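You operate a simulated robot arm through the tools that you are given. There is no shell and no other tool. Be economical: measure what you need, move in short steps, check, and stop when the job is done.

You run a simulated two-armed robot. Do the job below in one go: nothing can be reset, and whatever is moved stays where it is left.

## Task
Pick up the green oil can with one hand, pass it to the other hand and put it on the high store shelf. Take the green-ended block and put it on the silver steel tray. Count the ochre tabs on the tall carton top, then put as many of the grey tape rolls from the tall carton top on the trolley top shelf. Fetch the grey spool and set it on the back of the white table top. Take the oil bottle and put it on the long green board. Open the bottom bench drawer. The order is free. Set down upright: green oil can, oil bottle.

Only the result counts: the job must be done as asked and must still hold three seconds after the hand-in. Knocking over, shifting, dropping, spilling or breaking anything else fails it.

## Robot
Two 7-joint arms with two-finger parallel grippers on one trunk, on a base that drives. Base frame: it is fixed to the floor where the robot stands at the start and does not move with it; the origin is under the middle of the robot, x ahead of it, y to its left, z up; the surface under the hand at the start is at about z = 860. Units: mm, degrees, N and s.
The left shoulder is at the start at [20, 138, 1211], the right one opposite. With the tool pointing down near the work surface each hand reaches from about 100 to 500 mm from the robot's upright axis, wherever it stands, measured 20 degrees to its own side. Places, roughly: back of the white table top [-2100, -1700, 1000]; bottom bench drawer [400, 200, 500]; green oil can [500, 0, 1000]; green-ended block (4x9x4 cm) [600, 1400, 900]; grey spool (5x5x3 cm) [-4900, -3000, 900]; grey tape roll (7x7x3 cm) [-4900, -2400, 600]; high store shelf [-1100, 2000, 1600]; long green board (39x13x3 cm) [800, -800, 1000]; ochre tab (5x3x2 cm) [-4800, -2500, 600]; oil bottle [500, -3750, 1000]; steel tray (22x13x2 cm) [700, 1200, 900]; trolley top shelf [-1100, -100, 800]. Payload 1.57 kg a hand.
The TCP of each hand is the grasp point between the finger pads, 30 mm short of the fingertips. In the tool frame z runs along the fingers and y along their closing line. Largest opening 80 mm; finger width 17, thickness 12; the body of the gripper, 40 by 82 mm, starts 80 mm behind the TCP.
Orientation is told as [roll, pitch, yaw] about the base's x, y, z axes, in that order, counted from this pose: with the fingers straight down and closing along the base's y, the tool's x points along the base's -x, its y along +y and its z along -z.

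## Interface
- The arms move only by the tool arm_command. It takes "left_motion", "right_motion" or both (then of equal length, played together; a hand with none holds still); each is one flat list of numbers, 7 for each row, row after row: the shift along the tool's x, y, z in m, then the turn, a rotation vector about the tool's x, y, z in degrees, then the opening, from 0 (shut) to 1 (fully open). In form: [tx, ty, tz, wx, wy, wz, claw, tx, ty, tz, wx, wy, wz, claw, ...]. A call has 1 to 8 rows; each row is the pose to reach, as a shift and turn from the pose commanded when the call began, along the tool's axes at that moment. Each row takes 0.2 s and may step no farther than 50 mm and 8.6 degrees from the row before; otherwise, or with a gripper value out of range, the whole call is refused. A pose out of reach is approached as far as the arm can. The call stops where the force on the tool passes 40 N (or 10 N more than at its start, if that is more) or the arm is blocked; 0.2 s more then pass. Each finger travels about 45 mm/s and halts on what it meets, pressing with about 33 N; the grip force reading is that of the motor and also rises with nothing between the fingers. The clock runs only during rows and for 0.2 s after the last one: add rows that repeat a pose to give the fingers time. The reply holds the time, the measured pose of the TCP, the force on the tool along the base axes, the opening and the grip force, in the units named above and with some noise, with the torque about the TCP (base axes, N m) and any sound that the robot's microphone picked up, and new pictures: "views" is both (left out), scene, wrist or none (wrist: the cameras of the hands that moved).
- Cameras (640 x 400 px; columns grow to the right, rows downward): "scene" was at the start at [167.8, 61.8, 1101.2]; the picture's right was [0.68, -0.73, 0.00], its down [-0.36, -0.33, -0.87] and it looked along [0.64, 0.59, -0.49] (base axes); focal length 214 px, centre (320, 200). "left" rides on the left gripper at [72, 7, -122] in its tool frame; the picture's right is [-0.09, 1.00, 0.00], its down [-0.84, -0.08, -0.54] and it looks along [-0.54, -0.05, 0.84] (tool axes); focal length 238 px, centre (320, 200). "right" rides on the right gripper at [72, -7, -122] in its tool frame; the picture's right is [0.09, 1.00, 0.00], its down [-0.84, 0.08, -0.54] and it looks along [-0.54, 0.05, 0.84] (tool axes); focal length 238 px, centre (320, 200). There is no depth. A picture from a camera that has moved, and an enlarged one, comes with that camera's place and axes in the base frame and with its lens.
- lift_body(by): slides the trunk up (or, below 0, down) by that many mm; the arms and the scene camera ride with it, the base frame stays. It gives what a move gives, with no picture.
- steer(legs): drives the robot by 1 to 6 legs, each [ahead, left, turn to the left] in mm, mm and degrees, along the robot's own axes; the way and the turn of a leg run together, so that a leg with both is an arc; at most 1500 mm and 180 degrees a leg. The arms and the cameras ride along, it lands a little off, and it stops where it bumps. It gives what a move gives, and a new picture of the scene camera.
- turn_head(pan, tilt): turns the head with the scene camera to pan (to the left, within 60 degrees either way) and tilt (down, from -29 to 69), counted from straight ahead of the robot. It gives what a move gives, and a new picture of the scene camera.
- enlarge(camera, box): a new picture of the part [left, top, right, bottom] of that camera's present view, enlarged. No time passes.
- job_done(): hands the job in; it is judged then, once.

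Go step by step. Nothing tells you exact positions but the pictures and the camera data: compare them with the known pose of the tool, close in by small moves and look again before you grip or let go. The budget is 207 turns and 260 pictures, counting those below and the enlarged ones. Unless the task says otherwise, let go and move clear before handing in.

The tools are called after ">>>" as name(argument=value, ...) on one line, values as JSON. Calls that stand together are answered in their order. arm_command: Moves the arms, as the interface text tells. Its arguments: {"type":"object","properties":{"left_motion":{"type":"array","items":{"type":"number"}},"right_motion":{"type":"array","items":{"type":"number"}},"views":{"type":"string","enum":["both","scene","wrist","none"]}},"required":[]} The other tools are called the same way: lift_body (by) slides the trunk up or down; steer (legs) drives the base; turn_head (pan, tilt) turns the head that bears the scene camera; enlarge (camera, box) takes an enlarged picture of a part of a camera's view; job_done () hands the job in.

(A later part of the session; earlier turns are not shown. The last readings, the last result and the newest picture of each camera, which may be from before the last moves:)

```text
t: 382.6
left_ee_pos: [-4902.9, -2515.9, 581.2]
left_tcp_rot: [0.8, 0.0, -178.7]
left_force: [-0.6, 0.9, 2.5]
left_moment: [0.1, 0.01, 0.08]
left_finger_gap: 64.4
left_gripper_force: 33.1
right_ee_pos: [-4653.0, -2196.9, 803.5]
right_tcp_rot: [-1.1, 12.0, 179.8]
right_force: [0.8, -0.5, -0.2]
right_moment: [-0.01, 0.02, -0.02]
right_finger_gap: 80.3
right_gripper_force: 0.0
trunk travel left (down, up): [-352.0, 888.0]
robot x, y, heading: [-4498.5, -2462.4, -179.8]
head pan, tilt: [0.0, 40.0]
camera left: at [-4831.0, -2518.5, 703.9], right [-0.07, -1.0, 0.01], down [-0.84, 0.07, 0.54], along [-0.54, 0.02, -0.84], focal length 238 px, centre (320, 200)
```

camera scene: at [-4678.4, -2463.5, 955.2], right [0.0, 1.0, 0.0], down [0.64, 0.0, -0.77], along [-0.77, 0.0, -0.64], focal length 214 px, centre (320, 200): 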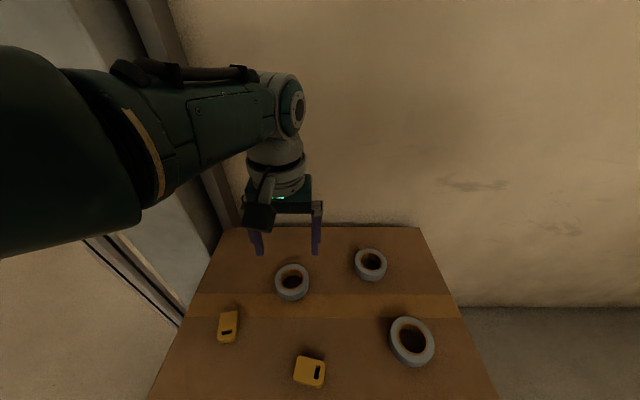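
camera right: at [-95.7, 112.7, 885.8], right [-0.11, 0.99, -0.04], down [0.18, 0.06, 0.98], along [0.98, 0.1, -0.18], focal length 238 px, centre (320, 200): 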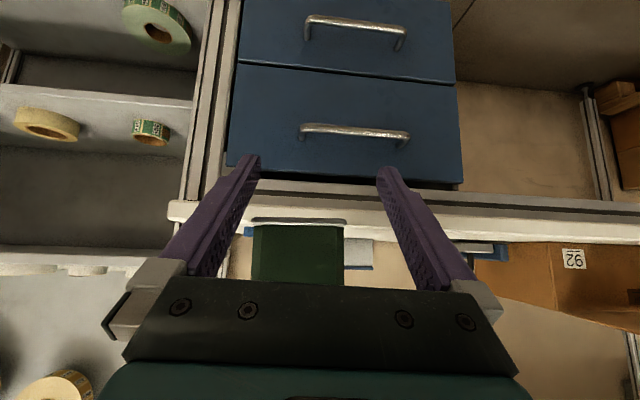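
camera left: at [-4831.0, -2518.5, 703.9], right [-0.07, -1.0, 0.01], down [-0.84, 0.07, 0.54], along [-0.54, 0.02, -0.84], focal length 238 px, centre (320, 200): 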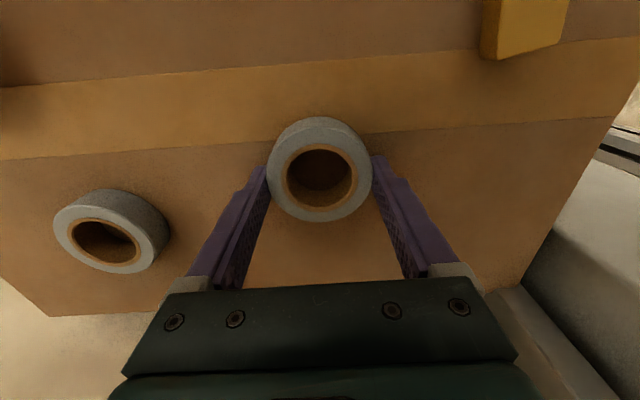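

The fingertips touched the carton top a bit early (top z≈550), but the roll is gripped at 64 mm. I lift gently.

>>> lift_body(by=120)

>>> turn_head(pan=0, tilt=50)

```text
t: 384.1
left_ee_pos: [-4902.2, -2517.0, 699.9]
left_tcp_rot: [0.7, 0.1, -178.7]
left_force: [0.3, -1.4, 0.4]
left_moment: [-0.01, 0.04, -0.01]
left_finger_gap: 64.5
left_gripper_force: 33.5
right_ee_pos: [-4652.8, -2197.3, 922.4]
right_tcp_rot: [-1.0, 12.1, 179.8]
right_force: [-0.2, -0.3, -0.3]
right_moment: [-0.04, -0.01, 0.02]
right_finger_gap: 79.9
right_gripper_force: 0.1
trunk travel left (down, up): [-472.0, 768.0]
robot x, y, heading: [-4493.7, -2461.8, -179.8]
head pan, tilt: [0.0, 40.0]
```

```text
t: 384.8
left_ee_pos: [-4902.7, -2515.4, 701.2]
left_tcp_rot: [0.8, 0.1, -178.7]
left_force: [0.1, 0.0, -0.5]
left_moment: [0.02, 0.0, -0.02]
left_finger_gap: 64.1
left_gripper_force: 33.3
right_ee_pos: [-4652.4, -2197.6, 922.1]
right_tcp_rot: [-1.0, 12.1, 179.8]
right_force: [0.1, 0.7, 0.1]
right_moment: [0.0, 0.03, -0.02]
right_finger_gap: 80.2
right_gripper_force: 0.0
trunk travel left (down, up): [-472.0, 768.0]
robot x, y, heading: [-4495.1, -2461.1, -179.4]
head pan, tilt: [0.0, 50.0]
camera scene: at [-4670.2, -2463.5, 956.3], right [0.0, 1.0, 0.0], down [0.77, 0.0, -0.64], along [-0.64, 0.0, -0.77], focal length 214 px, centre (320, 200)
```

scene: 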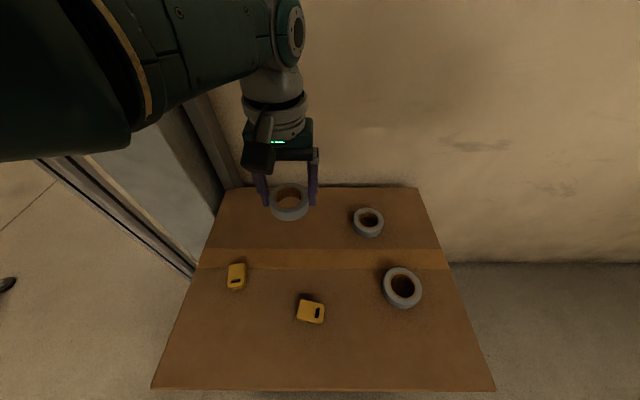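

Left holds its roll; two tabs confirmed. Now the right hand: I make it vertical and bring it over the roll at about [−4790, −2322].

>>> arm_command(right_motion=[0, 0, 0, -0.5, -6, 0, 1, 0, 0, 0, -1, -12, 0, 1], views="none")

>>> arm_command(right_motion=[-0.017, 0.016, 0.03, 0, 0, 0, 1, -0.035, 0.031, 0.06, 0, 0, 0, 1, -0.052, 0.047, 0.09, 0, 0, 0, 1, -0.069, 0.062, 0.12, 0, 0, 0, 1, -0.087, 0.078, 0.15, 0, 0, 0, 1, -0.104, 0.093, 0.18, 0, 0, 0, 1, -0.121, 0.109, 0.21, 0, 0, 0, 1, -0.138, 0.124, 0.24, 0, 0, 0, 1], views="wrist")

```text
t: 385.4
left_ee_pos: [-4903.5, -2514.0, 701.4]
left_tcp_rot: [0.8, 0.1, -178.8]
left_force: [-1.2, -1.3, -0.7]
left_moment: [-0.01, 0.02, 0.01]
left_finger_gap: 64.0
left_gripper_force: 33.7
right_ee_pos: [-4683.3, -2183.4, 928.1]
right_tcp_rot: [0.1, 0.6, -179.9]
right_force: [-0.3, 0.5, -0.2]
right_moment: [0.0, -0.01, -0.01]
right_finger_gap: 79.9
right_gripper_force: 0.2
right hand out of reach, approached as far as the arm can: row 1, 2
trunk travel left (down, up): [-472.0, 768.0]
robot x, y, heading: [-4494.2, -2462.9, -179.9]
head pan, tilt: [0.0, 50.0]
```

```text
t: 387.2
left_ee_pos: [-4904.4, -2516.3, 700.6]
left_tcp_rot: [0.8, 0.0, -178.8]
left_force: [-0.4, 0.3, -0.1]
left_moment: [-0.02, 0.02, 0.0]
left_finger_gap: 64.3
left_gripper_force: 32.6
right_ee_pos: [-4821.0, -2309.3, 691.4]
right_tcp_rot: [0.0, 0.0, 180.0]
right_force: [0.3, 0.4, -0.7]
right_moment: [-0.02, -0.02, -0.05]
right_finger_gap: 79.7
right_gripper_force: 0.2
trunk travel left (down, up): [-472.0, 768.0]
robot x, y, heading: [-4496.8, -2462.3, -179.7]
head pan, tilt: [0.0, 50.0]
camera right: at [-4749.3, -2302.3, 814.9], right [0.09, -1.0, 0.0], down [-0.84, -0.08, 0.54], along [-0.54, -0.05, -0.84], focal length 238 px, centre (320, 200)
```

right: 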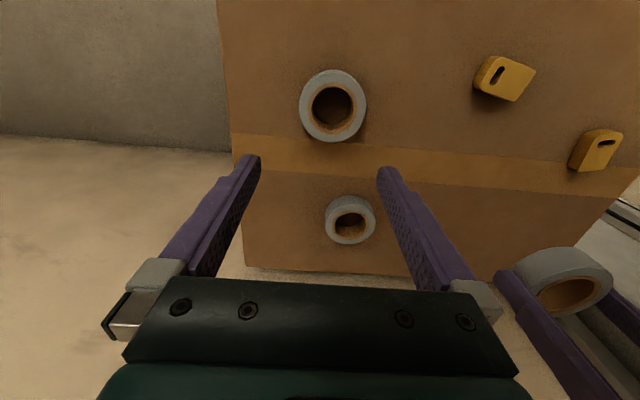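

>>> arm_command(right_motion=[0.0125, 0.005, 0.02, 0, 0, 0, 1, 0.025, 0.0097, 0.04, 0, 0, 0, 1, 0.025, 0.0097, 0.06, 0, 0, 0, 1], views="wrist")

```text
t: 388.0
left_ee_pos: [-4902.7, -2515.9, 700.7]
left_tcp_rot: [0.9, 0.2, -178.6]
left_force: [0.2, 0.9, -0.2]
left_moment: [0.02, 0.02, -0.01]
left_finger_gap: 64.6
left_gripper_force: 33.0
right_ee_pos: [-4797.8, -2319.7, 628.7]
right_tcp_rot: [0.1, 0.0, 179.9]
right_force: [0.3, -0.3, -0.1]
right_moment: [-0.01, 0.0, 0.0]
right_finger_gap: 80.1
right_gripper_force: 0.1
trunk travel left (down, up): [-472.0, 768.0]
robot x, y, heading: [-4494.9, -2461.5, -179.9]
head pan, tilt: [0.0, 50.0]
camera right: at [-4725.8, -2312.0, 751.4], right [0.09, -1.0, 0.0], down [-0.84, -0.08, 0.54], along [-0.54, -0.05, -0.84], focal length 238 px, centre (320, 200)
```

right: 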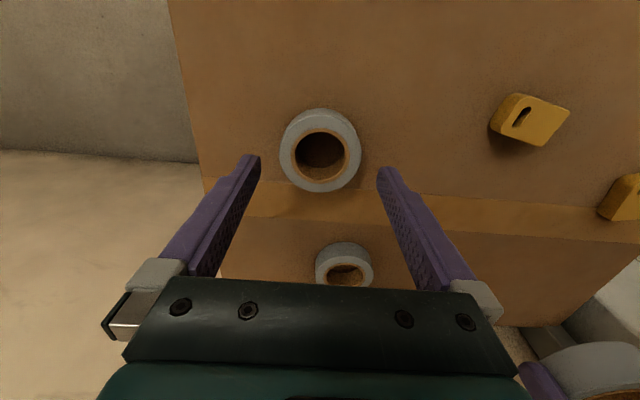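

>>> arm_command(right_motion=[0.003, -0.001, 0.02, 0, 0, 0, 1, 0.004, -0.001, 0.035, 0, 0, 0, 1, 0.004, -0.001, 0.044, 0, 0, 0, 1], views="none")

>>> arm_command(right_motion=[0, 0, 0, 0, 0, 0, 0.8, 0, 0, 0, 0, 0, 0, 0.5, 0, 0, 0, 0, 0, 0, 0.5, 0, 0, 0, 0, 0, 0, 0.5], views="wrist")

```text
t: 388.8
left_ee_pos: [-4902.5, -2515.2, 701.4]
left_tcp_rot: [0.7, 0.1, -178.7]
left_force: [0.3, 1.0, -1.0]
left_moment: [-0.02, 0.0, 0.0]
left_finger_gap: 64.4
left_gripper_force: 32.3
right_ee_pos: [-4792.0, -2315.2, 586.4]
right_tcp_rot: [0.1, -0.1, 179.9]
right_force: [-0.4, -0.2, -0.5]
right_moment: [0.0, -0.01, 0.03]
right_finger_gap: 80.1
right_gripper_force: 0.0
trunk travel left (down, up): [-472.0, 768.0]
robot x, y, heading: [-4498.2, -2462.0, -179.5]
head pan, tilt: [0.0, 50.0]
```

```text
t: 389.8
left_ee_pos: [-4903.2, -2515.5, 701.0]
left_tcp_rot: [0.9, 0.1, -178.7]
left_force: [0.1, -0.4, -0.9]
left_moment: [0.02, -0.04, -0.01]
left_finger_gap: 64.1
left_gripper_force: 32.8
right_ee_pos: [-4791.4, -2315.3, 585.8]
right_tcp_rot: [0.0, 0.2, 179.9]
right_force: [0.3, 0.1, -0.4]
right_moment: [-0.02, 0.0, 0.0]
right_finger_gap: 64.0
right_gripper_force: 32.5
trunk travel left (down, up): [-472.0, 768.0]
robot x, y, heading: [-4496.2, -2466.5, -179.9]
head pan, tilt: [0.0, 50.0]
camera right: at [-4720.4, -2309.1, 709.1], right [0.09, -1.0, 0.0], down [-0.84, -0.08, 0.54], along [-0.54, -0.05, -0.84], focal length 238 px, centre (320, 200)
```

right: 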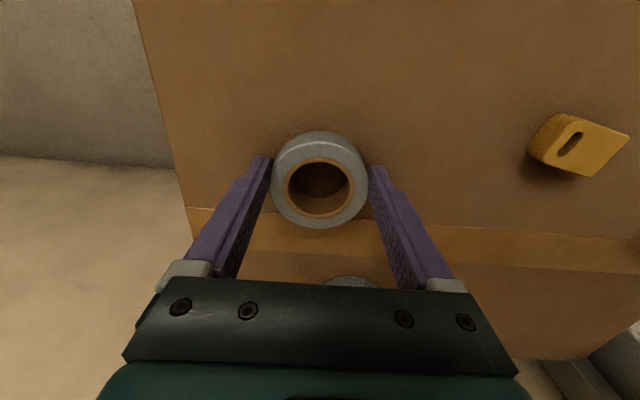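

Both rolls held. I raise the trunk fully and start back through the passage.

>>> lift_body(by=400)

>>> lift_body(by=360)

>>> steer(legs=[[-350, 0, 0], [0, 0, -150], [900, 0, 0], [800, 0, 0]])

>>> turn_head(pan=0, tilt=30)

```text
t: 393.7
left_ee_pos: [-4903.6, -2516.4, 1100.9]
left_tcp_rot: [0.7, 0.2, -178.7]
left_force: [-0.5, -0.3, -0.7]
left_moment: [0.0, 0.0, -0.01]
left_finger_gap: 64.4
left_gripper_force: 32.8
right_ee_pos: [-4793.0, -2315.0, 986.1]
right_tcp_rot: [0.0, 0.1, 179.8]
right_force: [0.4, -0.1, 0.0]
right_moment: [0.03, 0.02, 0.01]
right_finger_gap: 64.1
right_gripper_force: 32.7
trunk travel left (down, up): [-872.0, 368.0]
robot x, y, heading: [-4492.0, -2462.7, -179.6]
head pan, tilt: [0.0, 50.0]
```

```text
t: 397.2
left_ee_pos: [-4904.6, -2515.8, 1460.8]
left_tcp_rot: [0.9, 0.2, -178.7]
left_force: [-0.2, 0.3, 0.3]
left_moment: [-0.04, 0.0, 0.04]
left_finger_gap: 64.6
left_gripper_force: 33.2
right_ee_pos: [-4793.6, -2316.5, 1346.8]
right_tcp_rot: [0.0, 0.2, 179.9]
right_force: [-0.5, 1.0, -0.2]
right_moment: [-0.03, 0.02, 0.03]
right_finger_gap: 64.1
right_gripper_force: 32.9
trunk travel left (down, up): [-1232.0, 8.0]
robot x, y, heading: [-4498.4, -2460.4, -179.4]
head pan, tilt: [0.0, 50.0]
```

```text
t: 413.9
left_ee_pos: [-2376.3, -1287.5, 1460.2]
left_tcp_rot: [0.8, 0.1, 33.9]
left_force: [-0.2, 0.6, -0.9]
left_moment: [-0.01, 0.01, 0.0]
left_finger_gap: 64.3
left_gripper_force: 33.4
right_ee_pos: [-2363.3, -1516.5, 1346.7]
right_tcp_rot: [-0.1, 0.1, 32.5]
right_force: [-1.0, -0.1, -0.4]
right_moment: [0.0, 0.01, -0.01]
right_finger_gap: 64.0
right_gripper_force: 33.0
trunk travel left (down, up): [-1232.0, 8.0]
robot x, y, heading: [-2690.9, -1555.2, 32.9]
head pan, tilt: [0.0, 50.0]
camera scene: at [-2541.8, -1456.7, 1716.2], right [0.54, -0.84, 0.0], down [-0.64, -0.42, -0.64], along [0.54, 0.35, -0.77], focal length 214 px, centre (320, 200)
```

scene: 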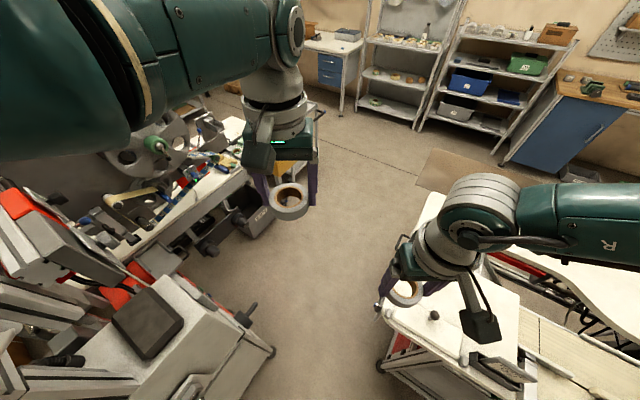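

```text
t: 414.7
left_ee_pos: [-2376.3, -1288.1, 1459.5]
left_tcp_rot: [0.7, 0.1, 33.9]
left_force: [0.7, 0.3, -0.1]
left_moment: [0.03, 0.0, 0.01]
left_finger_gap: 64.6
left_gripper_force: 32.7
right_ee_pos: [-2362.3, -1516.8, 1346.5]
right_tcp_rot: [0.0, 0.0, 32.5]
right_force: [0.0, 0.8, -0.1]
right_moment: [0.01, 0.01, 0.01]
right_finger_gap: 63.9
right_gripper_force: 33.5
trunk travel left (down, up): [-1232.0, 8.0]
robot x, y, heading: [-2692.5, -1550.5, 32.7]
head pan, tilt: [0.0, 30.0]
camera scene: at [-2530.5, -1449.4, 1745.7], right [0.54, -0.84, 0.0], down [-0.42, -0.27, -0.87], along [0.73, 0.47, -0.5], focal length 214 px, centre (320, 200)
```

scene: 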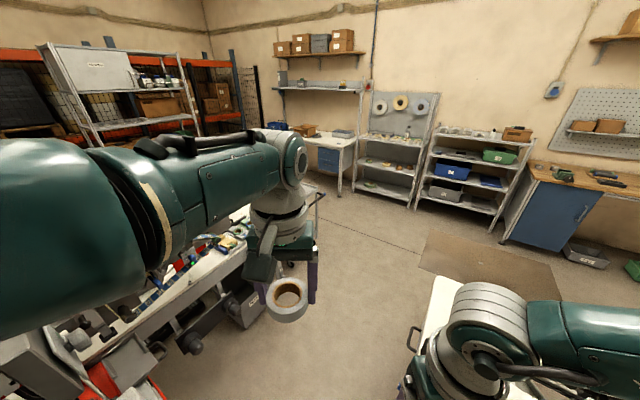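

Both rolls still held. I follow the same line back between machine and table.

>>> steer(legs=[[0, 0, -10.8], [94, -65, 0], [583, 0, 0]])

```text
t: 419.6
left_ee_pos: [-1676.8, -1165.5, 1461.2]
left_tcp_rot: [0.8, 0.1, 22.6]
left_force: [0.0, -0.1, 0.0]
left_moment: [-0.01, -0.03, -0.01]
left_finger_gap: 64.6
left_gripper_force: 33.2
right_ee_pos: [-1707.0, -1392.1, 1346.3]
right_tcp_rot: [0.0, 0.1, 21.2]
right_force: [0.0, 0.2, -0.8]
right_moment: [0.0, 0.01, 0.0]
right_finger_gap: 63.6
right_gripper_force: 33.3
trunk travel left (down, up): [-1232.0, 8.0]
robot x, y, heading: [-2038.0, -1366.6, 21.5]
head pan, tilt: [0.0, 30.0]
camera scene: at [-1859.7, -1292.9, 1745.7], right [0.37, -0.93, 0.0], down [-0.47, -0.18, -0.87], along [0.81, 0.32, -0.5], focal length 214 px, centre (320, 200)
```

scene: 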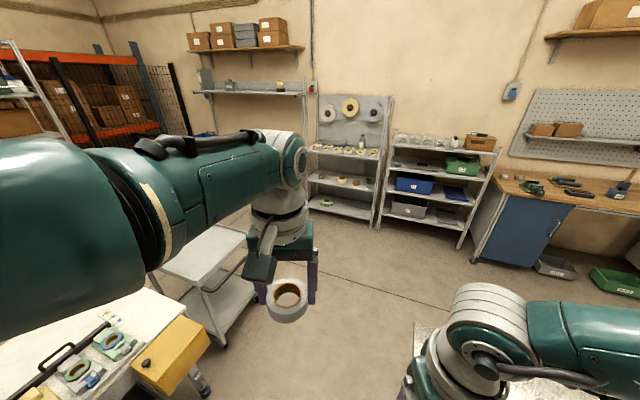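

>>> steer(legs=[[1480, 0, 0], [0, 0, 158.5], [0, -640, 0]])

>>> lift_body(by=-250)

>>> turn_head(pan=0, tilt=50)

```text
t: 436.5
left_ee_pos: [-1167.7, -257.2, 1461.1]
left_tcp_rot: [0.8, 0.0, -174.7]
left_force: [0.0, 0.2, 0.7]
left_moment: [-0.03, 0.02, -0.02]
left_finger_gap: 64.4
left_gripper_force: 33.1
right_ee_pos: [-1070.3, -49.5, 1346.9]
right_tcp_rot: [0.0, 0.1, -176.2]
right_force: [0.0, -0.1, -0.5]
right_moment: [0.01, 0.02, -0.03]
right_finger_gap: 64.0
right_gripper_force: 33.4
trunk travel left (down, up): [-1232.0, 8.0]
robot x, y, heading: [-763.0, -178.7, -175.7]
head pan, tilt: [0.0, 30.0]
camera scene: at [-952.8, -189.9, 1745.7], right [-0.07, 1.0, 0.0], down [0.5, 0.04, -0.87], along [-0.86, -0.06, -0.5], focal length 214 px, centre (320, 200)
```

scene: 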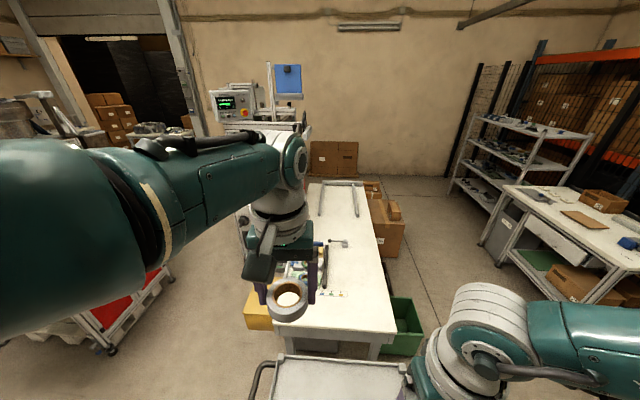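

```text
t: 439.1
left_ee_pos: [-1167.2, -256.2, 1210.5]
left_tcp_rot: [0.7, 0.1, -174.7]
left_force: [0.9, 0.4, -1.0]
left_moment: [-0.02, -0.01, 0.02]
left_finger_gap: 64.4
left_gripper_force: 32.9
right_ee_pos: [-1071.7, -50.7, 1096.6]
right_tcp_rot: [0.0, 0.1, -176.2]
right_force: [0.3, 0.0, -0.3]
right_moment: [-0.03, -0.01, 0.01]
right_finger_gap: 63.8
right_gripper_force: 33.0
trunk travel left (down, up): [-982.0, 258.0]
robot x, y, heading: [-765.2, -174.7, -176.0]
head pan, tilt: [0.0, 30.0]
```

```text
t: 439.9
left_ee_pos: [-1168.2, -256.1, 1211.7]
left_tcp_rot: [0.8, 0.1, -174.7]
left_force: [0.1, 0.5, 0.1]
left_moment: [-0.01, 0.01, 0.0]
left_finger_gap: 64.4
left_gripper_force: 33.0
right_ee_pos: [-1070.3, -49.3, 1096.8]
right_tcp_rot: [-0.1, 0.1, -176.1]
right_force: [-0.2, 0.2, 0.1]
right_moment: [0.0, -0.01, 0.0]
right_finger_gap: 64.1
right_gripper_force: 33.3
trunk travel left (down, up): [-982.0, 258.0]
robot x, y, heading: [-762.0, -175.7, -175.3]
head pan, tilt: [0.0, 50.0]
camera scene: at [-939.4, -188.9, 1466.3], right [-0.07, 1.0, 0.0], down [0.76, 0.06, -0.64], along [-0.64, -0.05, -0.77], focal length 214 px, centre (320, 200)
```

scene: 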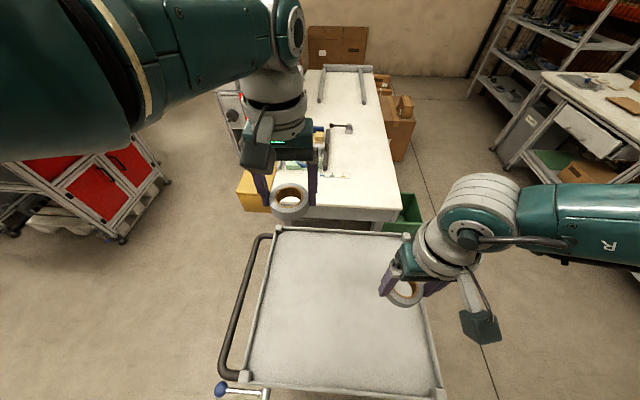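

The trolley top (x −1342…−930, y −377…85) is under both hands. I lower toward it, the right roll touching first.

>>> lift_body(by=-215)

>>> enlarge(camera="right", box=[0, 0, 640, 400])

```text
t: 442.2
left_ee_pos: [-1167.9, -255.8, 995.4]
left_tcp_rot: [0.8, 0.0, -174.7]
left_force: [0.4, -0.7, 0.0]
left_moment: [0.01, 0.0, 0.03]
left_finger_gap: 64.4
left_gripper_force: 33.1
right_ee_pos: [-1071.6, -49.3, 881.2]
right_tcp_rot: [-0.1, 0.0, -176.2]
right_force: [-1.6, -0.3, -0.7]
right_moment: [0.02, 0.0, -0.03]
right_finger_gap: 63.7
right_gripper_force: 33.3
trunk travel left (down, up): [-767.0, 473.0]
robot x, y, heading: [-763.0, -178.2, -175.8]
head pan, tilt: [0.0, 50.0]
```

```text
1.00 times, centred on (320, 200) of right (not enlarged: the box is as wide or as high as the picture)
camera zoom: at [-1000.0, -38.2, 1004.2], right [0.16, -0.99, 0.0], down [-0.83, -0.13, 0.54], along [-0.53, -0.09, -0.84], focal length 238 px, centre (320, 200)
```

zoom: 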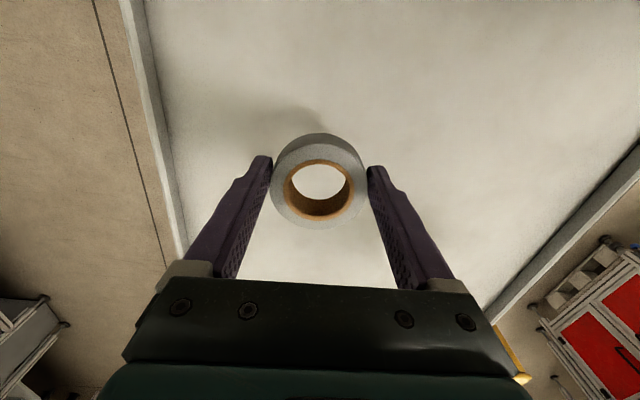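

>>> lift_body(by=-30)

>>> lift_body(by=-8)

>>> lift_body(by=-6)

```text
t: 443.0
left_ee_pos: [-1169.2, -255.9, 966.1]
left_tcp_rot: [0.8, 0.1, -174.7]
left_force: [0.0, 0.0, -0.7]
left_moment: [-0.05, -0.07, 0.0]
left_finger_gap: 64.4
left_gripper_force: 33.3
right_ee_pos: [-1071.0, -50.8, 852.4]
right_tcp_rot: [0.0, 0.0, -176.2]
right_force: [-0.1, -0.7, -0.1]
right_moment: [-0.03, 0.01, 0.0]
right_finger_gap: 63.9
right_gripper_force: 33.0
trunk travel left (down, up): [-737.0, 503.0]
robot x, y, heading: [-765.9, -176.8, -176.0]
head pan, tilt: [0.0, 50.0]
```

```text
t: 443.6
left_ee_pos: [-1168.6, -256.1, 958.1]
left_tcp_rot: [0.7, 0.1, -174.8]
left_force: [0.0, 0.0, -0.6]
left_moment: [0.04, 0.02, 0.0]
left_finger_gap: 64.3
left_gripper_force: 32.9
right_ee_pos: [-1070.0, -49.4, 843.8]
right_tcp_rot: [0.1, 0.0, -176.3]
right_force: [-0.1, -0.1, -1.1]
right_moment: [0.02, -0.01, 0.04]
right_finger_gap: 64.0
right_gripper_force: 32.8
trunk travel left (down, up): [-729.0, 511.0]
robot x, y, heading: [-763.6, -174.3, -175.8]
head pan, tilt: [0.0, 50.0]
```

```text
t: 444.1
left_ee_pos: [-1168.2, -255.5, 951.6]
left_tcp_rot: [0.8, 0.1, -174.8]
left_force: [-0.7, 0.3, 0.7]
left_moment: [-0.01, 0.01, 0.0]
left_finger_gap: 64.3
left_gripper_force: 32.8
right_ee_pos: [-1071.7, -50.2, 837.6]
right_tcp_rot: [0.1, -0.1, -176.2]
right_force: [0.9, 0.2, 0.8]
right_moment: [-0.01, -0.05, 0.04]
right_finger_gap: 63.7
right_gripper_force: 32.8
trunk travel left (down, up): [-723.0, 517.0]
robot x, y, heading: [-763.8, -174.5, -175.8]
head pan, tilt: [0.0, 50.0]
```

>>> lift_body(by=-5)

>>> lift_body(by=-4)

>>> lift_body(by=-4)

```text
t: 444.6
left_ee_pos: [-1168.2, -257.2, 946.1]
left_tcp_rot: [0.8, 0.1, -174.7]
left_force: [0.5, 0.7, -1.0]
left_moment: [0.0, 0.03, -0.04]
left_finger_gap: 64.4
left_gripper_force: 33.1
right_ee_pos: [-1071.2, -51.8, 832.2]
right_tcp_rot: [0.0, 0.0, -176.3]
right_force: [0.1, -0.2, -0.7]
right_moment: [-0.02, 0.02, 0.01]
right_finger_gap: 63.9
right_gripper_force: 32.8
trunk travel left (down, up): [-718.0, 522.0]
robot x, y, heading: [-762.8, -176.0, -176.2]
head pan, tilt: [0.0, 50.0]
```

```text
t: 445.2
left_ee_pos: [-1167.7, -256.9, 942.1]
left_tcp_rot: [0.8, 0.2, -174.7]
left_force: [-0.3, -0.1, 0.1]
left_moment: [0.04, 0.01, 0.02]
left_finger_gap: 64.3
left_gripper_force: 32.8
right_ee_pos: [-1071.7, -50.0, 828.1]
right_tcp_rot: [0.1, -0.1, -176.1]
right_force: [0.5, 0.2, -1.4]
right_moment: [0.04, 0.02, 0.0]
right_finger_gap: 63.9
right_gripper_force: 33.3
trunk travel left (down, up): [-714.0, 526.0]
robot x, y, heading: [-763.6, -178.2, -175.9]
head pan, tilt: [0.0, 50.0]
```

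```text
t: 445.7
left_ee_pos: [-1167.8, -257.6, 938.4]
left_tcp_rot: [0.8, 0.1, -174.9]
left_force: [-0.7, 0.1, -0.2]
left_moment: [0.01, -0.01, 0.03]
left_finger_gap: 64.3
left_gripper_force: 32.9
right_ee_pos: [-1071.0, -50.4, 824.6]
right_tcp_rot: [0.0, 0.0, -176.3]
right_force: [-0.2, 1.0, 0.1]
right_moment: [0.0, -0.02, -0.02]
right_finger_gap: 63.8
right_gripper_force: 32.3
trunk travel left (down, up): [-710.0, 530.0]
robot x, y, heading: [-763.3, -176.9, -175.9]
head pan, tilt: [0.0, 50.0]
```

>>> arm_command(right_motion=[0, 0, 0.004, 0, 0, 0, 0.5, 0, 0, 0.008, 0, 0, 0, 0.5, 0, 0, 0.012, 0, 0, 0, 0.5], views="wrist")

```text
t: 446.5
left_ee_pos: [-1169.0, -257.5, 939.3]
left_tcp_rot: [0.7, 0.1, -174.8]
left_force: [-0.4, -0.8, -0.6]
left_moment: [-0.02, 0.02, 0.03]
left_finger_gap: 64.5
left_gripper_force: 33.0
right_ee_pos: [-1070.1, -51.3, 813.1]
right_tcp_rot: [0.1, 0.1, -176.2]
right_force: [0.5, 0.0, -0.2]
right_moment: [-0.01, 0.0, 0.0]
right_finger_gap: 64.0
right_gripper_force: 33.2
trunk travel left (down, up): [-710.0, 530.0]
robot x, y, heading: [-767.9, -176.7, -176.0]
head pan, tilt: [0.0, 50.0]
camera right: at [-999.2, -38.3, 935.7], right [0.16, -0.99, 0.0], down [-0.83, -0.13, 0.54], along [-0.53, -0.09, -0.84], focal length 238 px, centre (320, 200)
```

right: 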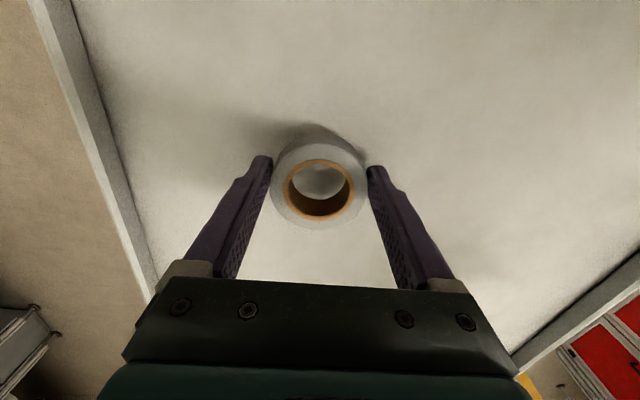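

>>> arm_command(right_motion=[0, 0, 0.003, 0, 0, 0, 0.5, 0, 0, 0.006, 0, 0, 0, 0.5, 0, 0, 0.009, 0, 0, 0, 0.5, 0, 0, 0.012, 0, 0, 0, 0.5], views="none")

>>> arm_command(left_motion=[0, 0, 0.03, 0, 0, 0, 0.5, 0, 0, 0.06, 0, 0, 0, 0.5, 0, 0, 0.09, 0, 0, 0, 0.5], views="none")

```text
t: 447.5
left_ee_pos: [-1167.9, -257.1, 938.2]
left_tcp_rot: [0.9, 0.1, -174.7]
left_force: [-0.5, 0.6, -1.0]
left_moment: [0.0, 0.0, 0.04]
left_finger_gap: 64.2
left_gripper_force: 33.0
right_ee_pos: [-1070.9, -49.6, 799.6]
right_tcp_rot: [0.0, 0.1, -176.2]
right_force: [-0.3, 0.1, -0.9]
right_moment: [-0.04, 0.02, -0.02]
right_finger_gap: 63.8
right_gripper_force: 33.1
trunk travel left (down, up): [-710.0, 530.0]
robot x, y, heading: [-765.4, -177.0, -176.0]
head pan, tilt: [0.0, 50.0]
```

```text
t: 448.3
left_ee_pos: [-1139.4, -268.4, 868.9]
left_tcp_rot: [0.8, 0.2, -175.0]
left_force: [0.2, -0.9, -0.5]
left_moment: [0.0, 0.03, 0.01]
left_finger_gap: 64.0
left_gripper_force: 33.2
left hand out of reach, approached as far as the arm can: row 1, 2, 3
right_ee_pos: [-1071.7, -50.1, 800.3]
right_tcp_rot: [-0.1, 0.1, -176.2]
right_force: [0.0, -0.6, -0.6]
right_moment: [0.02, 0.0, 0.0]
right_finger_gap: 64.1
right_gripper_force: 33.1
trunk travel left (down, up): [-710.0, 530.0]
robot x, y, heading: [-764.9, -176.6, -175.9]
head pan, tilt: [0.0, 50.0]
```

>>> arm_command(right_motion=[0, 0, 0.003, 0, 0, 0, 0.5, 0, 0, 0.006, 0, 0, 0, 0.5, 0, 0, 0.009, 0, 0, 0, 0.5, 0, 0, 0.012, 0, 0, 0, 0.5, 0, 0, 0.015, 0, 0, 0, 0.5, 0, 0, 0.018, 0, 0, 0, 0.5], views="wrist")

```text
t: 449.4
left_ee_pos: [-1138.8, -269.1, 868.7]
left_tcp_rot: [0.8, 0.1, -174.9]
left_force: [0.2, 0.3, -0.6]
left_moment: [-0.04, -0.03, -0.01]
left_finger_gap: 64.3
left_gripper_force: 32.9
right_ee_pos: [-1072.3, -49.7, 790.8]
right_tcp_rot: [0.0, 0.0, -176.3]
right_force: [5.1, 1.6, 22.6]
right_moment: [0.53, 0.08, -0.01]
right_finger_gap: 63.8
right_gripper_force: 33.3
trunk travel left (down, up): [-710.0, 530.0]
robot x, y, heading: [-766.7, -179.9, -175.9]
head pan, tilt: [0.0, 50.0]
stopped in row 5 (right hand): the force on the tool passed its limit at 49 N (the readings are from after the stop); the commanded pose is now the measured one
camera right: at [-1000.7, -37.9, 912.7], right [0.16, -0.99, 0.0], down [-0.83, -0.13, 0.54], along [-0.54, -0.08, -0.84], focal length 238 px, centre (320, 200)
```

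right: 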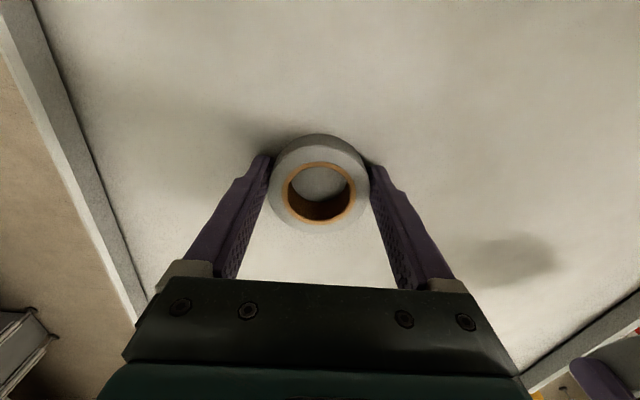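

The right roll sits on the shelf (z≈755). I open the right hand and raise it.

>>> arm_command(right_motion=[0, 0, -0.001, 0, 0, 0, 0.9, 0, 0, -0.001, 0, 0, 0, 1, 0, 0, -0.001, 0, 0, 0, 1, 0, 0, -0.04, 0, 0, 0, 1, 0, 0, -0.08, 0, 0, 0, 1, 0, 0, -0.12, 0, 0, 0, 1, 0, 0, -0.16, 0, 0, 0, 1], views="wrist")

>>> lift_body(by=-55)

```text
t: 451.0
left_ee_pos: [-1138.8, -269.4, 868.2]
left_tcp_rot: [0.8, 0.1, -174.8]
left_force: [0.2, 0.1, -0.9]
left_moment: [0.0, -0.01, 0.01]
left_finger_gap: 64.2
left_gripper_force: 33.2
right_ee_pos: [-1071.4, -51.1, 951.4]
right_tcp_rot: [0.0, 0.1, -176.3]
right_force: [-0.1, 0.3, -0.6]
right_moment: [-0.01, -0.02, -0.04]
right_finger_gap: 80.1
right_gripper_force: 0.1
trunk travel left (down, up): [-710.0, 530.0]
robot x, y, heading: [-763.3, -177.9, -175.9]
head pan, tilt: [0.0, 50.0]
camera right: at [-999.7, -38.3, 1074.7], right [0.16, -0.99, 0.0], down [-0.83, -0.13, 0.54], along [-0.53, -0.09, -0.84], focal length 238 px, centre (320, 200)
```

right: 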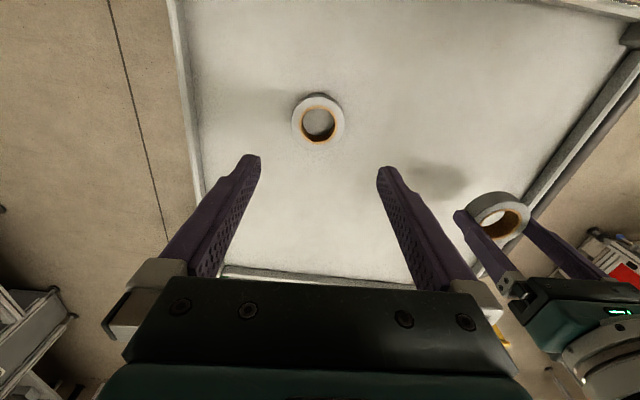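

```text
t: 451.9
left_ee_pos: [-1138.3, -268.8, 814.8]
left_tcp_rot: [0.8, 0.1, -174.7]
left_force: [0.1, 0.0, -0.4]
left_moment: [0.0, 0.0, -0.01]
left_finger_gap: 64.4
left_gripper_force: 33.0
right_ee_pos: [-1071.2, -50.6, 897.3]
right_tcp_rot: [0.1, 0.0, -176.3]
right_force: [0.1, -0.9, 0.3]
right_moment: [-0.01, 0.01, 0.0]
right_finger_gap: 79.9
right_gripper_force: 0.1
trunk travel left (down, up): [-655.0, 585.0]
robot x, y, heading: [-767.5, -176.7, -175.8]
head pan, tilt: [0.0, 50.0]
```

>>> lift_body(by=-24)

>>> lift_body(by=-5)

>>> lift_body(by=-4)

```text
t: 452.6
left_ee_pos: [-1140.7, -270.1, 791.8]
left_tcp_rot: [0.7, -0.2, -174.9]
left_force: [3.4, -0.4, 23.0]
left_moment: [0.44, -0.12, -0.04]
left_finger_gap: 64.5
left_gripper_force: 32.9
right_ee_pos: [-1071.6, -51.3, 874.3]
right_tcp_rot: [0.1, 0.0, -176.3]
right_force: [0.9, -0.4, 0.1]
right_moment: [0.01, 0.0, -0.03]
right_finger_gap: 80.0
right_gripper_force: 0.0
trunk travel left (down, up): [-631.0, 609.0]
robot x, y, heading: [-761.1, -177.4, -176.0]
head pan, tilt: [0.0, 50.0]
```

```text
t: 453.0
left_ee_pos: [-1141.6, -270.2, 791.7]
left_tcp_rot: [0.8, -0.1, -174.9]
left_force: [1.3, -2.2, 10.0]
left_moment: [0.25, -0.04, -0.04]
left_finger_gap: 64.5
left_gripper_force: 33.2
right_ee_pos: [-1071.7, -51.1, 871.3]
right_tcp_rot: [0.1, -0.1, -176.2]
right_force: [0.4, 0.4, 0.9]
right_moment: [-0.03, 0.03, -0.02]
right_finger_gap: 80.3
right_gripper_force: 0.0
trunk travel left (down, up): [-629.0, 611.0]
robot x, y, heading: [-764.7, -179.0, -175.9]
head pan, tilt: [0.0, 50.0]
stopped: the force on the tool passed its limit at 54 N (the readings are from after the stop); the commanded pose is now the measured one
```

```text
t: 453.4
left_ee_pos: [-1141.8, -270.6, 790.4]
left_tcp_rot: [0.8, 0.0, -175.0]
left_force: [3.9, -2.9, 8.4]
left_moment: [0.28, -0.03, -0.11]
left_finger_gap: 64.7
left_gripper_force: 33.2
right_ee_pos: [-1070.2, -51.8, 869.3]
right_tcp_rot: [0.1, 0.0, -176.2]
right_force: [-0.9, 0.2, 0.2]
right_moment: [-0.04, -0.01, -0.03]
right_finger_gap: 80.0
right_gripper_force: 0.0
trunk travel left (down, up): [-628.0, 612.0]
robot x, y, heading: [-761.7, -176.4, -175.9]
head pan, tilt: [0.0, 50.0]
stopped: the force on the tool passed its limit at 51 N (the readings are from after the stop); the commanded pose is now the measured one
```

Contact. I open the left hand and raise it.

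>>> arm_command(left_motion=[0, 0, 0, 0, 0, 0, 0.9, 0, 0, 0, 0, 0, 0, 1, 0, 0, 0, 0, 0, 0, 1, 0, 0, 0, 0, 0, 0, 1], views="none")

>>> lift_body(by=200)

>>> turn_head(pan=0, tilt=60)

```text
t: 454.4
left_ee_pos: [-1141.3, -271.3, 790.3]
left_tcp_rot: [1.0, -0.1, -174.8]
left_force: [5.1, -10.9, 13.6]
left_moment: [0.29, -0.07, -0.19]
left_finger_gap: 69.7
left_gripper_force: 0.0
right_ee_pos: [-1071.4, -53.6, 869.5]
right_tcp_rot: [0.3, 0.0, -176.2]
right_force: [-0.3, 0.0, -0.3]
right_moment: [-0.01, 0.01, -0.03]
right_finger_gap: 79.9
right_gripper_force: 0.1
trunk travel left (down, up): [-628.0, 612.0]
robot x, y, heading: [-765.3, -179.0, -175.7]
head pan, tilt: [0.0, 50.0]
```

```text
t: 456.5
left_ee_pos: [-1141.6, -268.1, 990.9]
left_tcp_rot: [0.7, -0.1, -174.9]
left_force: [-0.5, 1.0, 0.3]
left_moment: [0.0, 0.0, 0.02]
left_finger_gap: 79.9
left_gripper_force: 0.0
right_ee_pos: [-1070.3, -49.7, 1070.1]
right_tcp_rot: [0.1, 0.0, -176.2]
right_force: [0.7, 0.0, -0.5]
right_moment: [0.02, 0.01, 0.03]
right_finger_gap: 79.8
right_gripper_force: 0.1
trunk travel left (down, up): [-828.0, 412.0]
robot x, y, heading: [-766.4, -176.3, -176.1]
head pan, tilt: [0.0, 50.0]
```

```text
t: 457.2
left_ee_pos: [-1141.8, -267.7, 988.9]
left_tcp_rot: [0.7, 0.0, -174.9]
left_force: [0.5, 0.0, 0.1]
left_moment: [0.03, 0.03, 0.01]
left_finger_gap: 80.2
left_gripper_force: 0.1
right_ee_pos: [-1071.2, -49.6, 1069.1]
right_tcp_rot: [0.0, -0.1, -176.2]
right_force: [0.0, 0.3, 0.2]
right_moment: [0.01, -0.02, 0.03]
right_finger_gap: 79.6
right_gripper_force: 0.1
trunk travel left (down, up): [-828.0, 412.0]
robot x, y, heading: [-767.1, -176.7, -176.0]
head pan, tilt: [0.0, 60.0]
camera scene: at [-928.8, -188.3, 1299.6], right [-0.07, 1.0, 0.0], down [0.86, 0.06, -0.5], along [-0.5, -0.04, -0.87], focal length 214 px, centre (320, 200)
```

scene: 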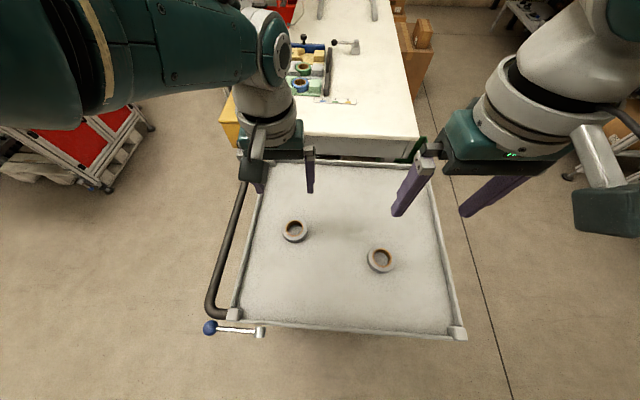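

Both rolls lie on the trolley top. Now the grey spool: I raise the arms and drive the known way back.

>>> lift_body(by=400)

>>> steer(legs=[[-80, 647, 0], [0, 0, 17.5], [1480, 0, 0]])

```text
t: 461.1
left_ee_pos: [-1141.9, -269.7, 1390.3]
left_tcp_rot: [0.8, -0.1, -174.9]
left_force: [0.9, -0.1, -0.2]
left_moment: [-0.02, 0.03, 0.0]
left_finger_gap: 79.9
left_gripper_force: 0.0
right_ee_pos: [-1070.5, -51.5, 1469.5]
right_tcp_rot: [0.1, 0.0, -176.2]
right_force: [-0.1, 0.7, 0.0]
right_moment: [0.01, 0.0, 0.03]
right_finger_gap: 80.0
right_gripper_force: 0.1
trunk travel left (down, up): [-1228.0, 12.0]
robot x, y, heading: [-762.3, -175.7, -175.7]
head pan, tilt: [0.0, 60.0]
```

```text
t: 472.5
left_ee_pos: [-2341.3, -1522.0, 1389.8]
left_tcp_rot: [0.7, 0.0, -157.8]
left_force: [0.9, -0.5, 0.3]
left_moment: [0.01, 0.02, -0.01]
left_finger_gap: 79.8
left_gripper_force: 0.0
right_ee_pos: [-2337.2, -1293.9, 1470.0]
right_tcp_rot: [0.0, 0.0, -159.2]
right_force: [-0.5, 0.9, 0.2]
right_moment: [-0.02, -0.03, -0.01]
right_finger_gap: 80.0
right_gripper_force: 0.1
trunk travel left (down, up): [-1228.0, 12.0]
robot x, y, heading: [-2009.9, -1324.4, -158.7]
head pan, tilt: [0.0, 60.0]
camera scene: at [-2160.8, -1384.1, 1699.6], right [-0.36, 0.93, 0.0], down [0.81, 0.31, -0.5], along [-0.47, -0.18, -0.87], focal length 214 px, centre (320, 200)
```

scene: 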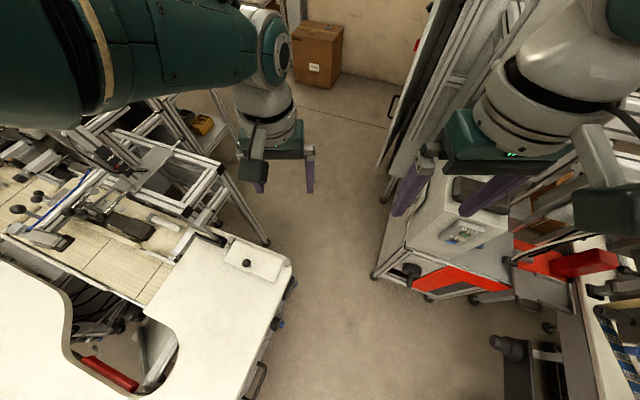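

The white table's free tongue lies at about [−2100, −1700]. I continue to the spool table.

>>> steer(legs=[[585, 70, 0], [0, 0, 6.5], [1490, 0, 0], [0, 0, -27.8], [480, 590, 0]])

```text
t: 488.4
left_ee_pos: [-4679.4, -2968.5, 1390.0]
left_tcp_rot: [0.7, 0.0, -179.2]
left_force: [0.1, 0.2, 0.1]
left_moment: [-0.02, 0.01, -0.01]
left_finger_gap: 79.8
left_gripper_force: 0.1
right_ee_pos: [-4592.4, -2755.5, 1468.8]
right_tcp_rot: [0.1, 0.0, 179.7]
right_force: [-0.1, -0.9, -0.5]
right_moment: [-0.02, -0.01, -0.03]
right_finger_gap: 79.9
right_gripper_force: 0.1
trunk travel left (down, up): [-1228.0, 12.0]
robot x, y, heading: [-4295.6, -2905.7, 179.7]
head pan, tilt: [0.0, 60.0]
camera scene: at [-4460.7, -2904.2, 1699.6], right [0.0, 1.0, 0.0], down [0.87, 0.0, -0.5], along [-0.5, 0.0, -0.87], focal length 214 px, centre (320, 200)
```

scene: 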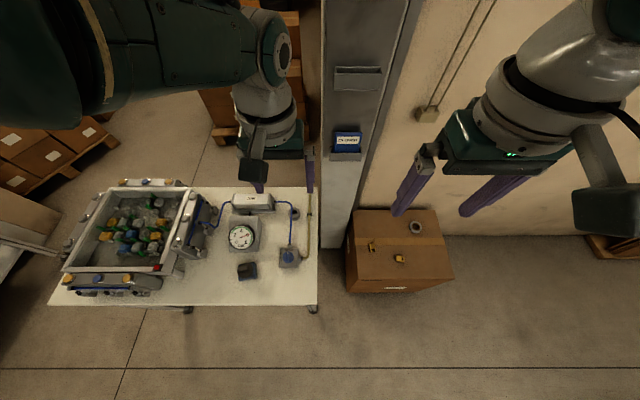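

>>> enlarge(camera="scene", box=[190, 170, 330, 300])

```text
3.08 times, centred on (260, 235) of scene
camera zoom: at [-4460.7, -2904.2, 1699.6], right [0.0, 1.0, 0.0], down [0.87, 0.0, -0.5], along [-0.5, 0.0, -0.87], focal length 660 px, centre (505, 92)
```

zoom: 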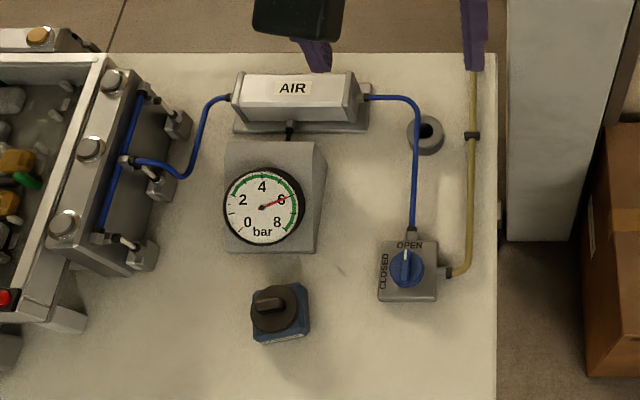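

The spool lies at about [−4869, −3015] beside a blue hose. I'll grip it across x, so I turn the left hand 90° and move above it.

>>> arm_command(left_motion=[0, 0, 0, 0, 0, -8.4, 1, 0, 0, 0, 0, 0, -16.8, 1, 0, 0, 0, 0, 0, -25.2, 1, 0, 0, 0, 0, 0, -33.6, 1, 0, 0, 0, 0, 0, -42, 1, 0, 0, 0, 0, 0, -50.4, 1, 0, 0, 0, 0, 0, -58.8, 1, 0, 0, 0, 0, 0, -67.2, 1], views="none")

>>> arm_command(left_motion=[0, 0, 0, 0, 0, -7.5, 1, 0, 0, 0, 0, 0, -15, 1, 0, 0, 0, 0, 0, -22.5, 1], views="none")

```text
t: 490.2
left_ee_pos: [-4678.0, -2968.2, 1390.3]
left_tcp_rot: [0.3, -0.6, -111.8]
left_force: [0.9, 0.0, 0.2]
left_moment: [0.0, 0.01, -0.02]
left_finger_gap: 80.0
left_gripper_force: 0.0
right_ee_pos: [-4591.6, -2756.3, 1470.0]
right_tcp_rot: [0.0, 0.0, 179.6]
right_force: [0.7, 0.1, -0.2]
right_moment: [-0.01, 0.0, -0.03]
right_finger_gap: 80.0
right_gripper_force: 0.0
trunk travel left (down, up): [-1228.0, 12.0]
robot x, y, heading: [-4293.3, -2906.9, 179.9]
head pan, tilt: [0.0, 60.0]
```

```text
t: 491.0
left_ee_pos: [-4678.6, -2967.5, 1390.8]
left_tcp_rot: [-0.1, -0.7, -89.4]
left_force: [-0.3, -0.6, 0.2]
left_moment: [0.05, 0.02, 0.01]
left_finger_gap: 80.0
left_gripper_force: 0.1
right_ee_pos: [-4592.5, -2757.1, 1470.7]
right_tcp_rot: [0.0, 0.0, 179.6]
right_force: [-0.2, 0.0, 0.3]
right_moment: [0.0, -0.04, 0.0]
right_finger_gap: 80.2
right_gripper_force: 0.0
trunk travel left (down, up): [-1228.0, 12.0]
robot x, y, heading: [-4293.7, -2904.8, 179.9]
head pan, tilt: [0.0, 60.0]
```

>>> steer(legs=[[190, 36, 0]])

>>> lift_body(by=-350)

>>> enlarge(camera="left", box=[160, 40, 480, 240])

```text
t: 492.6
left_ee_pos: [-4868.0, -3007.3, 1391.6]
left_tcp_rot: [0.0, -0.6, -89.0]
left_force: [-0.1, 0.2, -0.5]
left_moment: [0.02, -0.01, 0.01]
left_finger_gap: 80.0
left_gripper_force: 0.0
right_ee_pos: [-4784.0, -2796.3, 1469.9]
right_tcp_rot: [0.1, 0.0, -179.8]
right_force: [0.2, -0.2, -0.3]
right_moment: [0.0, 0.0, -0.02]
right_finger_gap: 80.1
right_gripper_force: 0.2
trunk travel left (down, up): [-1228.0, 12.0]
robot x, y, heading: [-4487.0, -2940.7, -179.5]
head pan, tilt: [0.0, 60.0]
camera scene: at [-4651.0, -2941.7, 1699.6], right [-0.01, 1.0, 0.0], down [0.87, 0.01, -0.5], along [-0.5, 0.0, -0.87], focal length 214 px, centre (320, 200)
```

scene: 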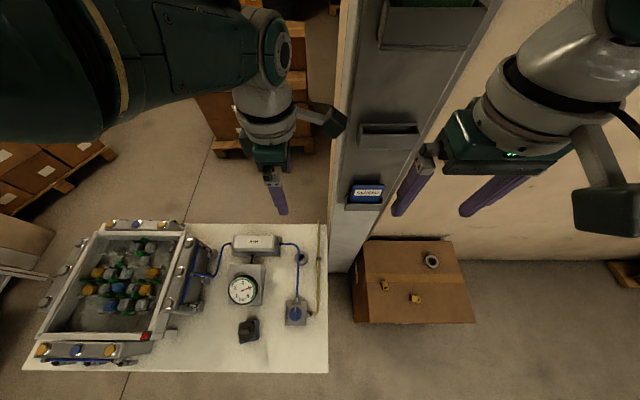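

```text
t: 496.0
left_ee_pos: [-4869.4, -3007.8, 1040.7]
left_tcp_rot: [0.0, -0.6, -88.9]
left_force: [0.5, -0.4, 0.5]
left_moment: [0.02, -0.04, -0.02]
left_finger_gap: 80.0
left_gripper_force: 0.1
right_ee_pos: [-4785.4, -2794.3, 1118.6]
right_tcp_rot: [0.1, 0.0, -179.9]
right_force: [0.3, -0.3, 0.6]
right_moment: [0.02, -0.01, 0.01]
right_finger_gap: 79.8
right_gripper_force: 0.0
trunk travel left (down, up): [-878.0, 362.0]
robot x, y, heading: [-4486.5, -2937.5, -179.4]
head pan, tilt: [0.0, 60.0]
```

```text
2.00 times, centred on (320, 140) of left
camera zoom: at [-4862.3, -2933.4, 1162.8], right [1.0, -0.07, 0.0], down [-0.06, -0.83, 0.55], along [-0.04, -0.55, -0.83], focal length 477 px, centre (320, 320)
```

zoom: 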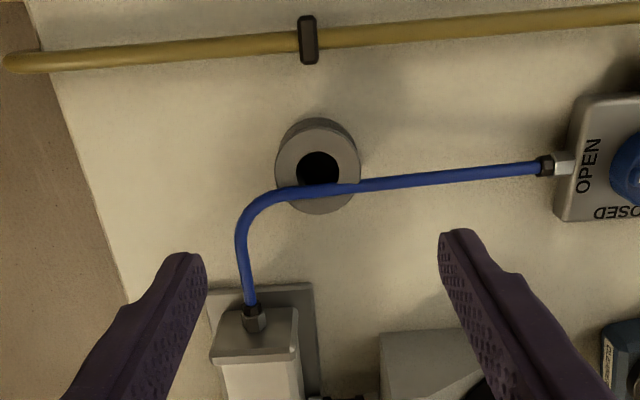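

The hose runs just above the spool's far part, so I must grip it, slide it out toward me (+y), and only then lift. I shift 5 mm to keep the fingers off the hose and lower.

>>> arm_command(left_motion=[0.005, 0, 0, 0, -0.6, 0, 1], views="none")

>>> lift_body(by=-110)

>>> enlarge(camera="left", box=[160, 40, 480, 240])

```text
t: 496.4
left_ee_pos: [-4866.7, -3003.8, 1041.3]
left_tcp_rot: [-0.1, -1.3, -89.0]
left_force: [0.1, -0.8, 0.0]
left_moment: [0.0, -0.01, -0.01]
left_finger_gap: 80.2
left_gripper_force: 0.1
right_ee_pos: [-4783.6, -2794.6, 1120.0]
right_tcp_rot: [0.1, 0.1, -179.9]
right_force: [0.6, -0.2, -0.5]
right_moment: [0.0, -0.02, 0.01]
right_finger_gap: 80.1
right_gripper_force: 0.1
trunk travel left (down, up): [-878.0, 362.0]
robot x, y, heading: [-4488.9, -2940.2, -179.4]
head pan, tilt: [0.0, 60.0]
```

```text
t: 497.8
left_ee_pos: [-4866.3, -3003.4, 932.2]
left_tcp_rot: [0.0, -1.3, -88.9]
left_force: [0.4, 0.0, -0.1]
left_moment: [-0.02, -0.03, 0.07]
left_finger_gap: 79.7
left_gripper_force: 0.0
right_ee_pos: [-4784.0, -2794.6, 1010.0]
right_tcp_rot: [0.2, 0.0, -179.8]
right_force: [0.1, 1.0, 0.1]
right_moment: [0.0, 0.01, 0.0]
right_finger_gap: 80.0
right_gripper_force: 0.1
trunk travel left (down, up): [-768.0, 472.0]
robot x, y, heading: [-4480.3, -2941.4, -179.5]
head pan, tilt: [0.0, 60.0]
```

```text
2.00 times, centred on (320, 140) of left
camera zoom: at [-4861.1, -2928.1, 1053.2], right [1.0, -0.07, 0.0], down [-0.06, -0.83, 0.56], along [-0.04, -0.56, -0.83], focal length 477 px, centre (320, 320)
```

zoom: 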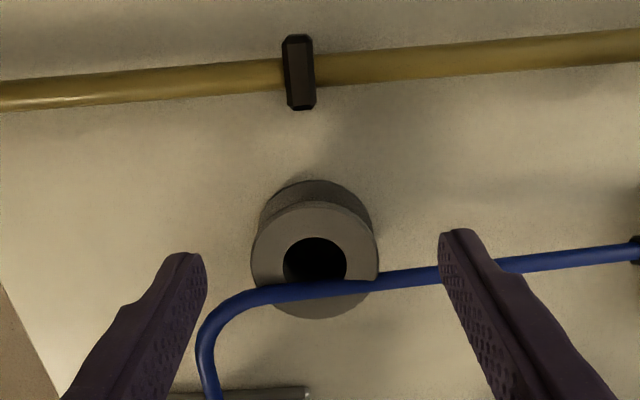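

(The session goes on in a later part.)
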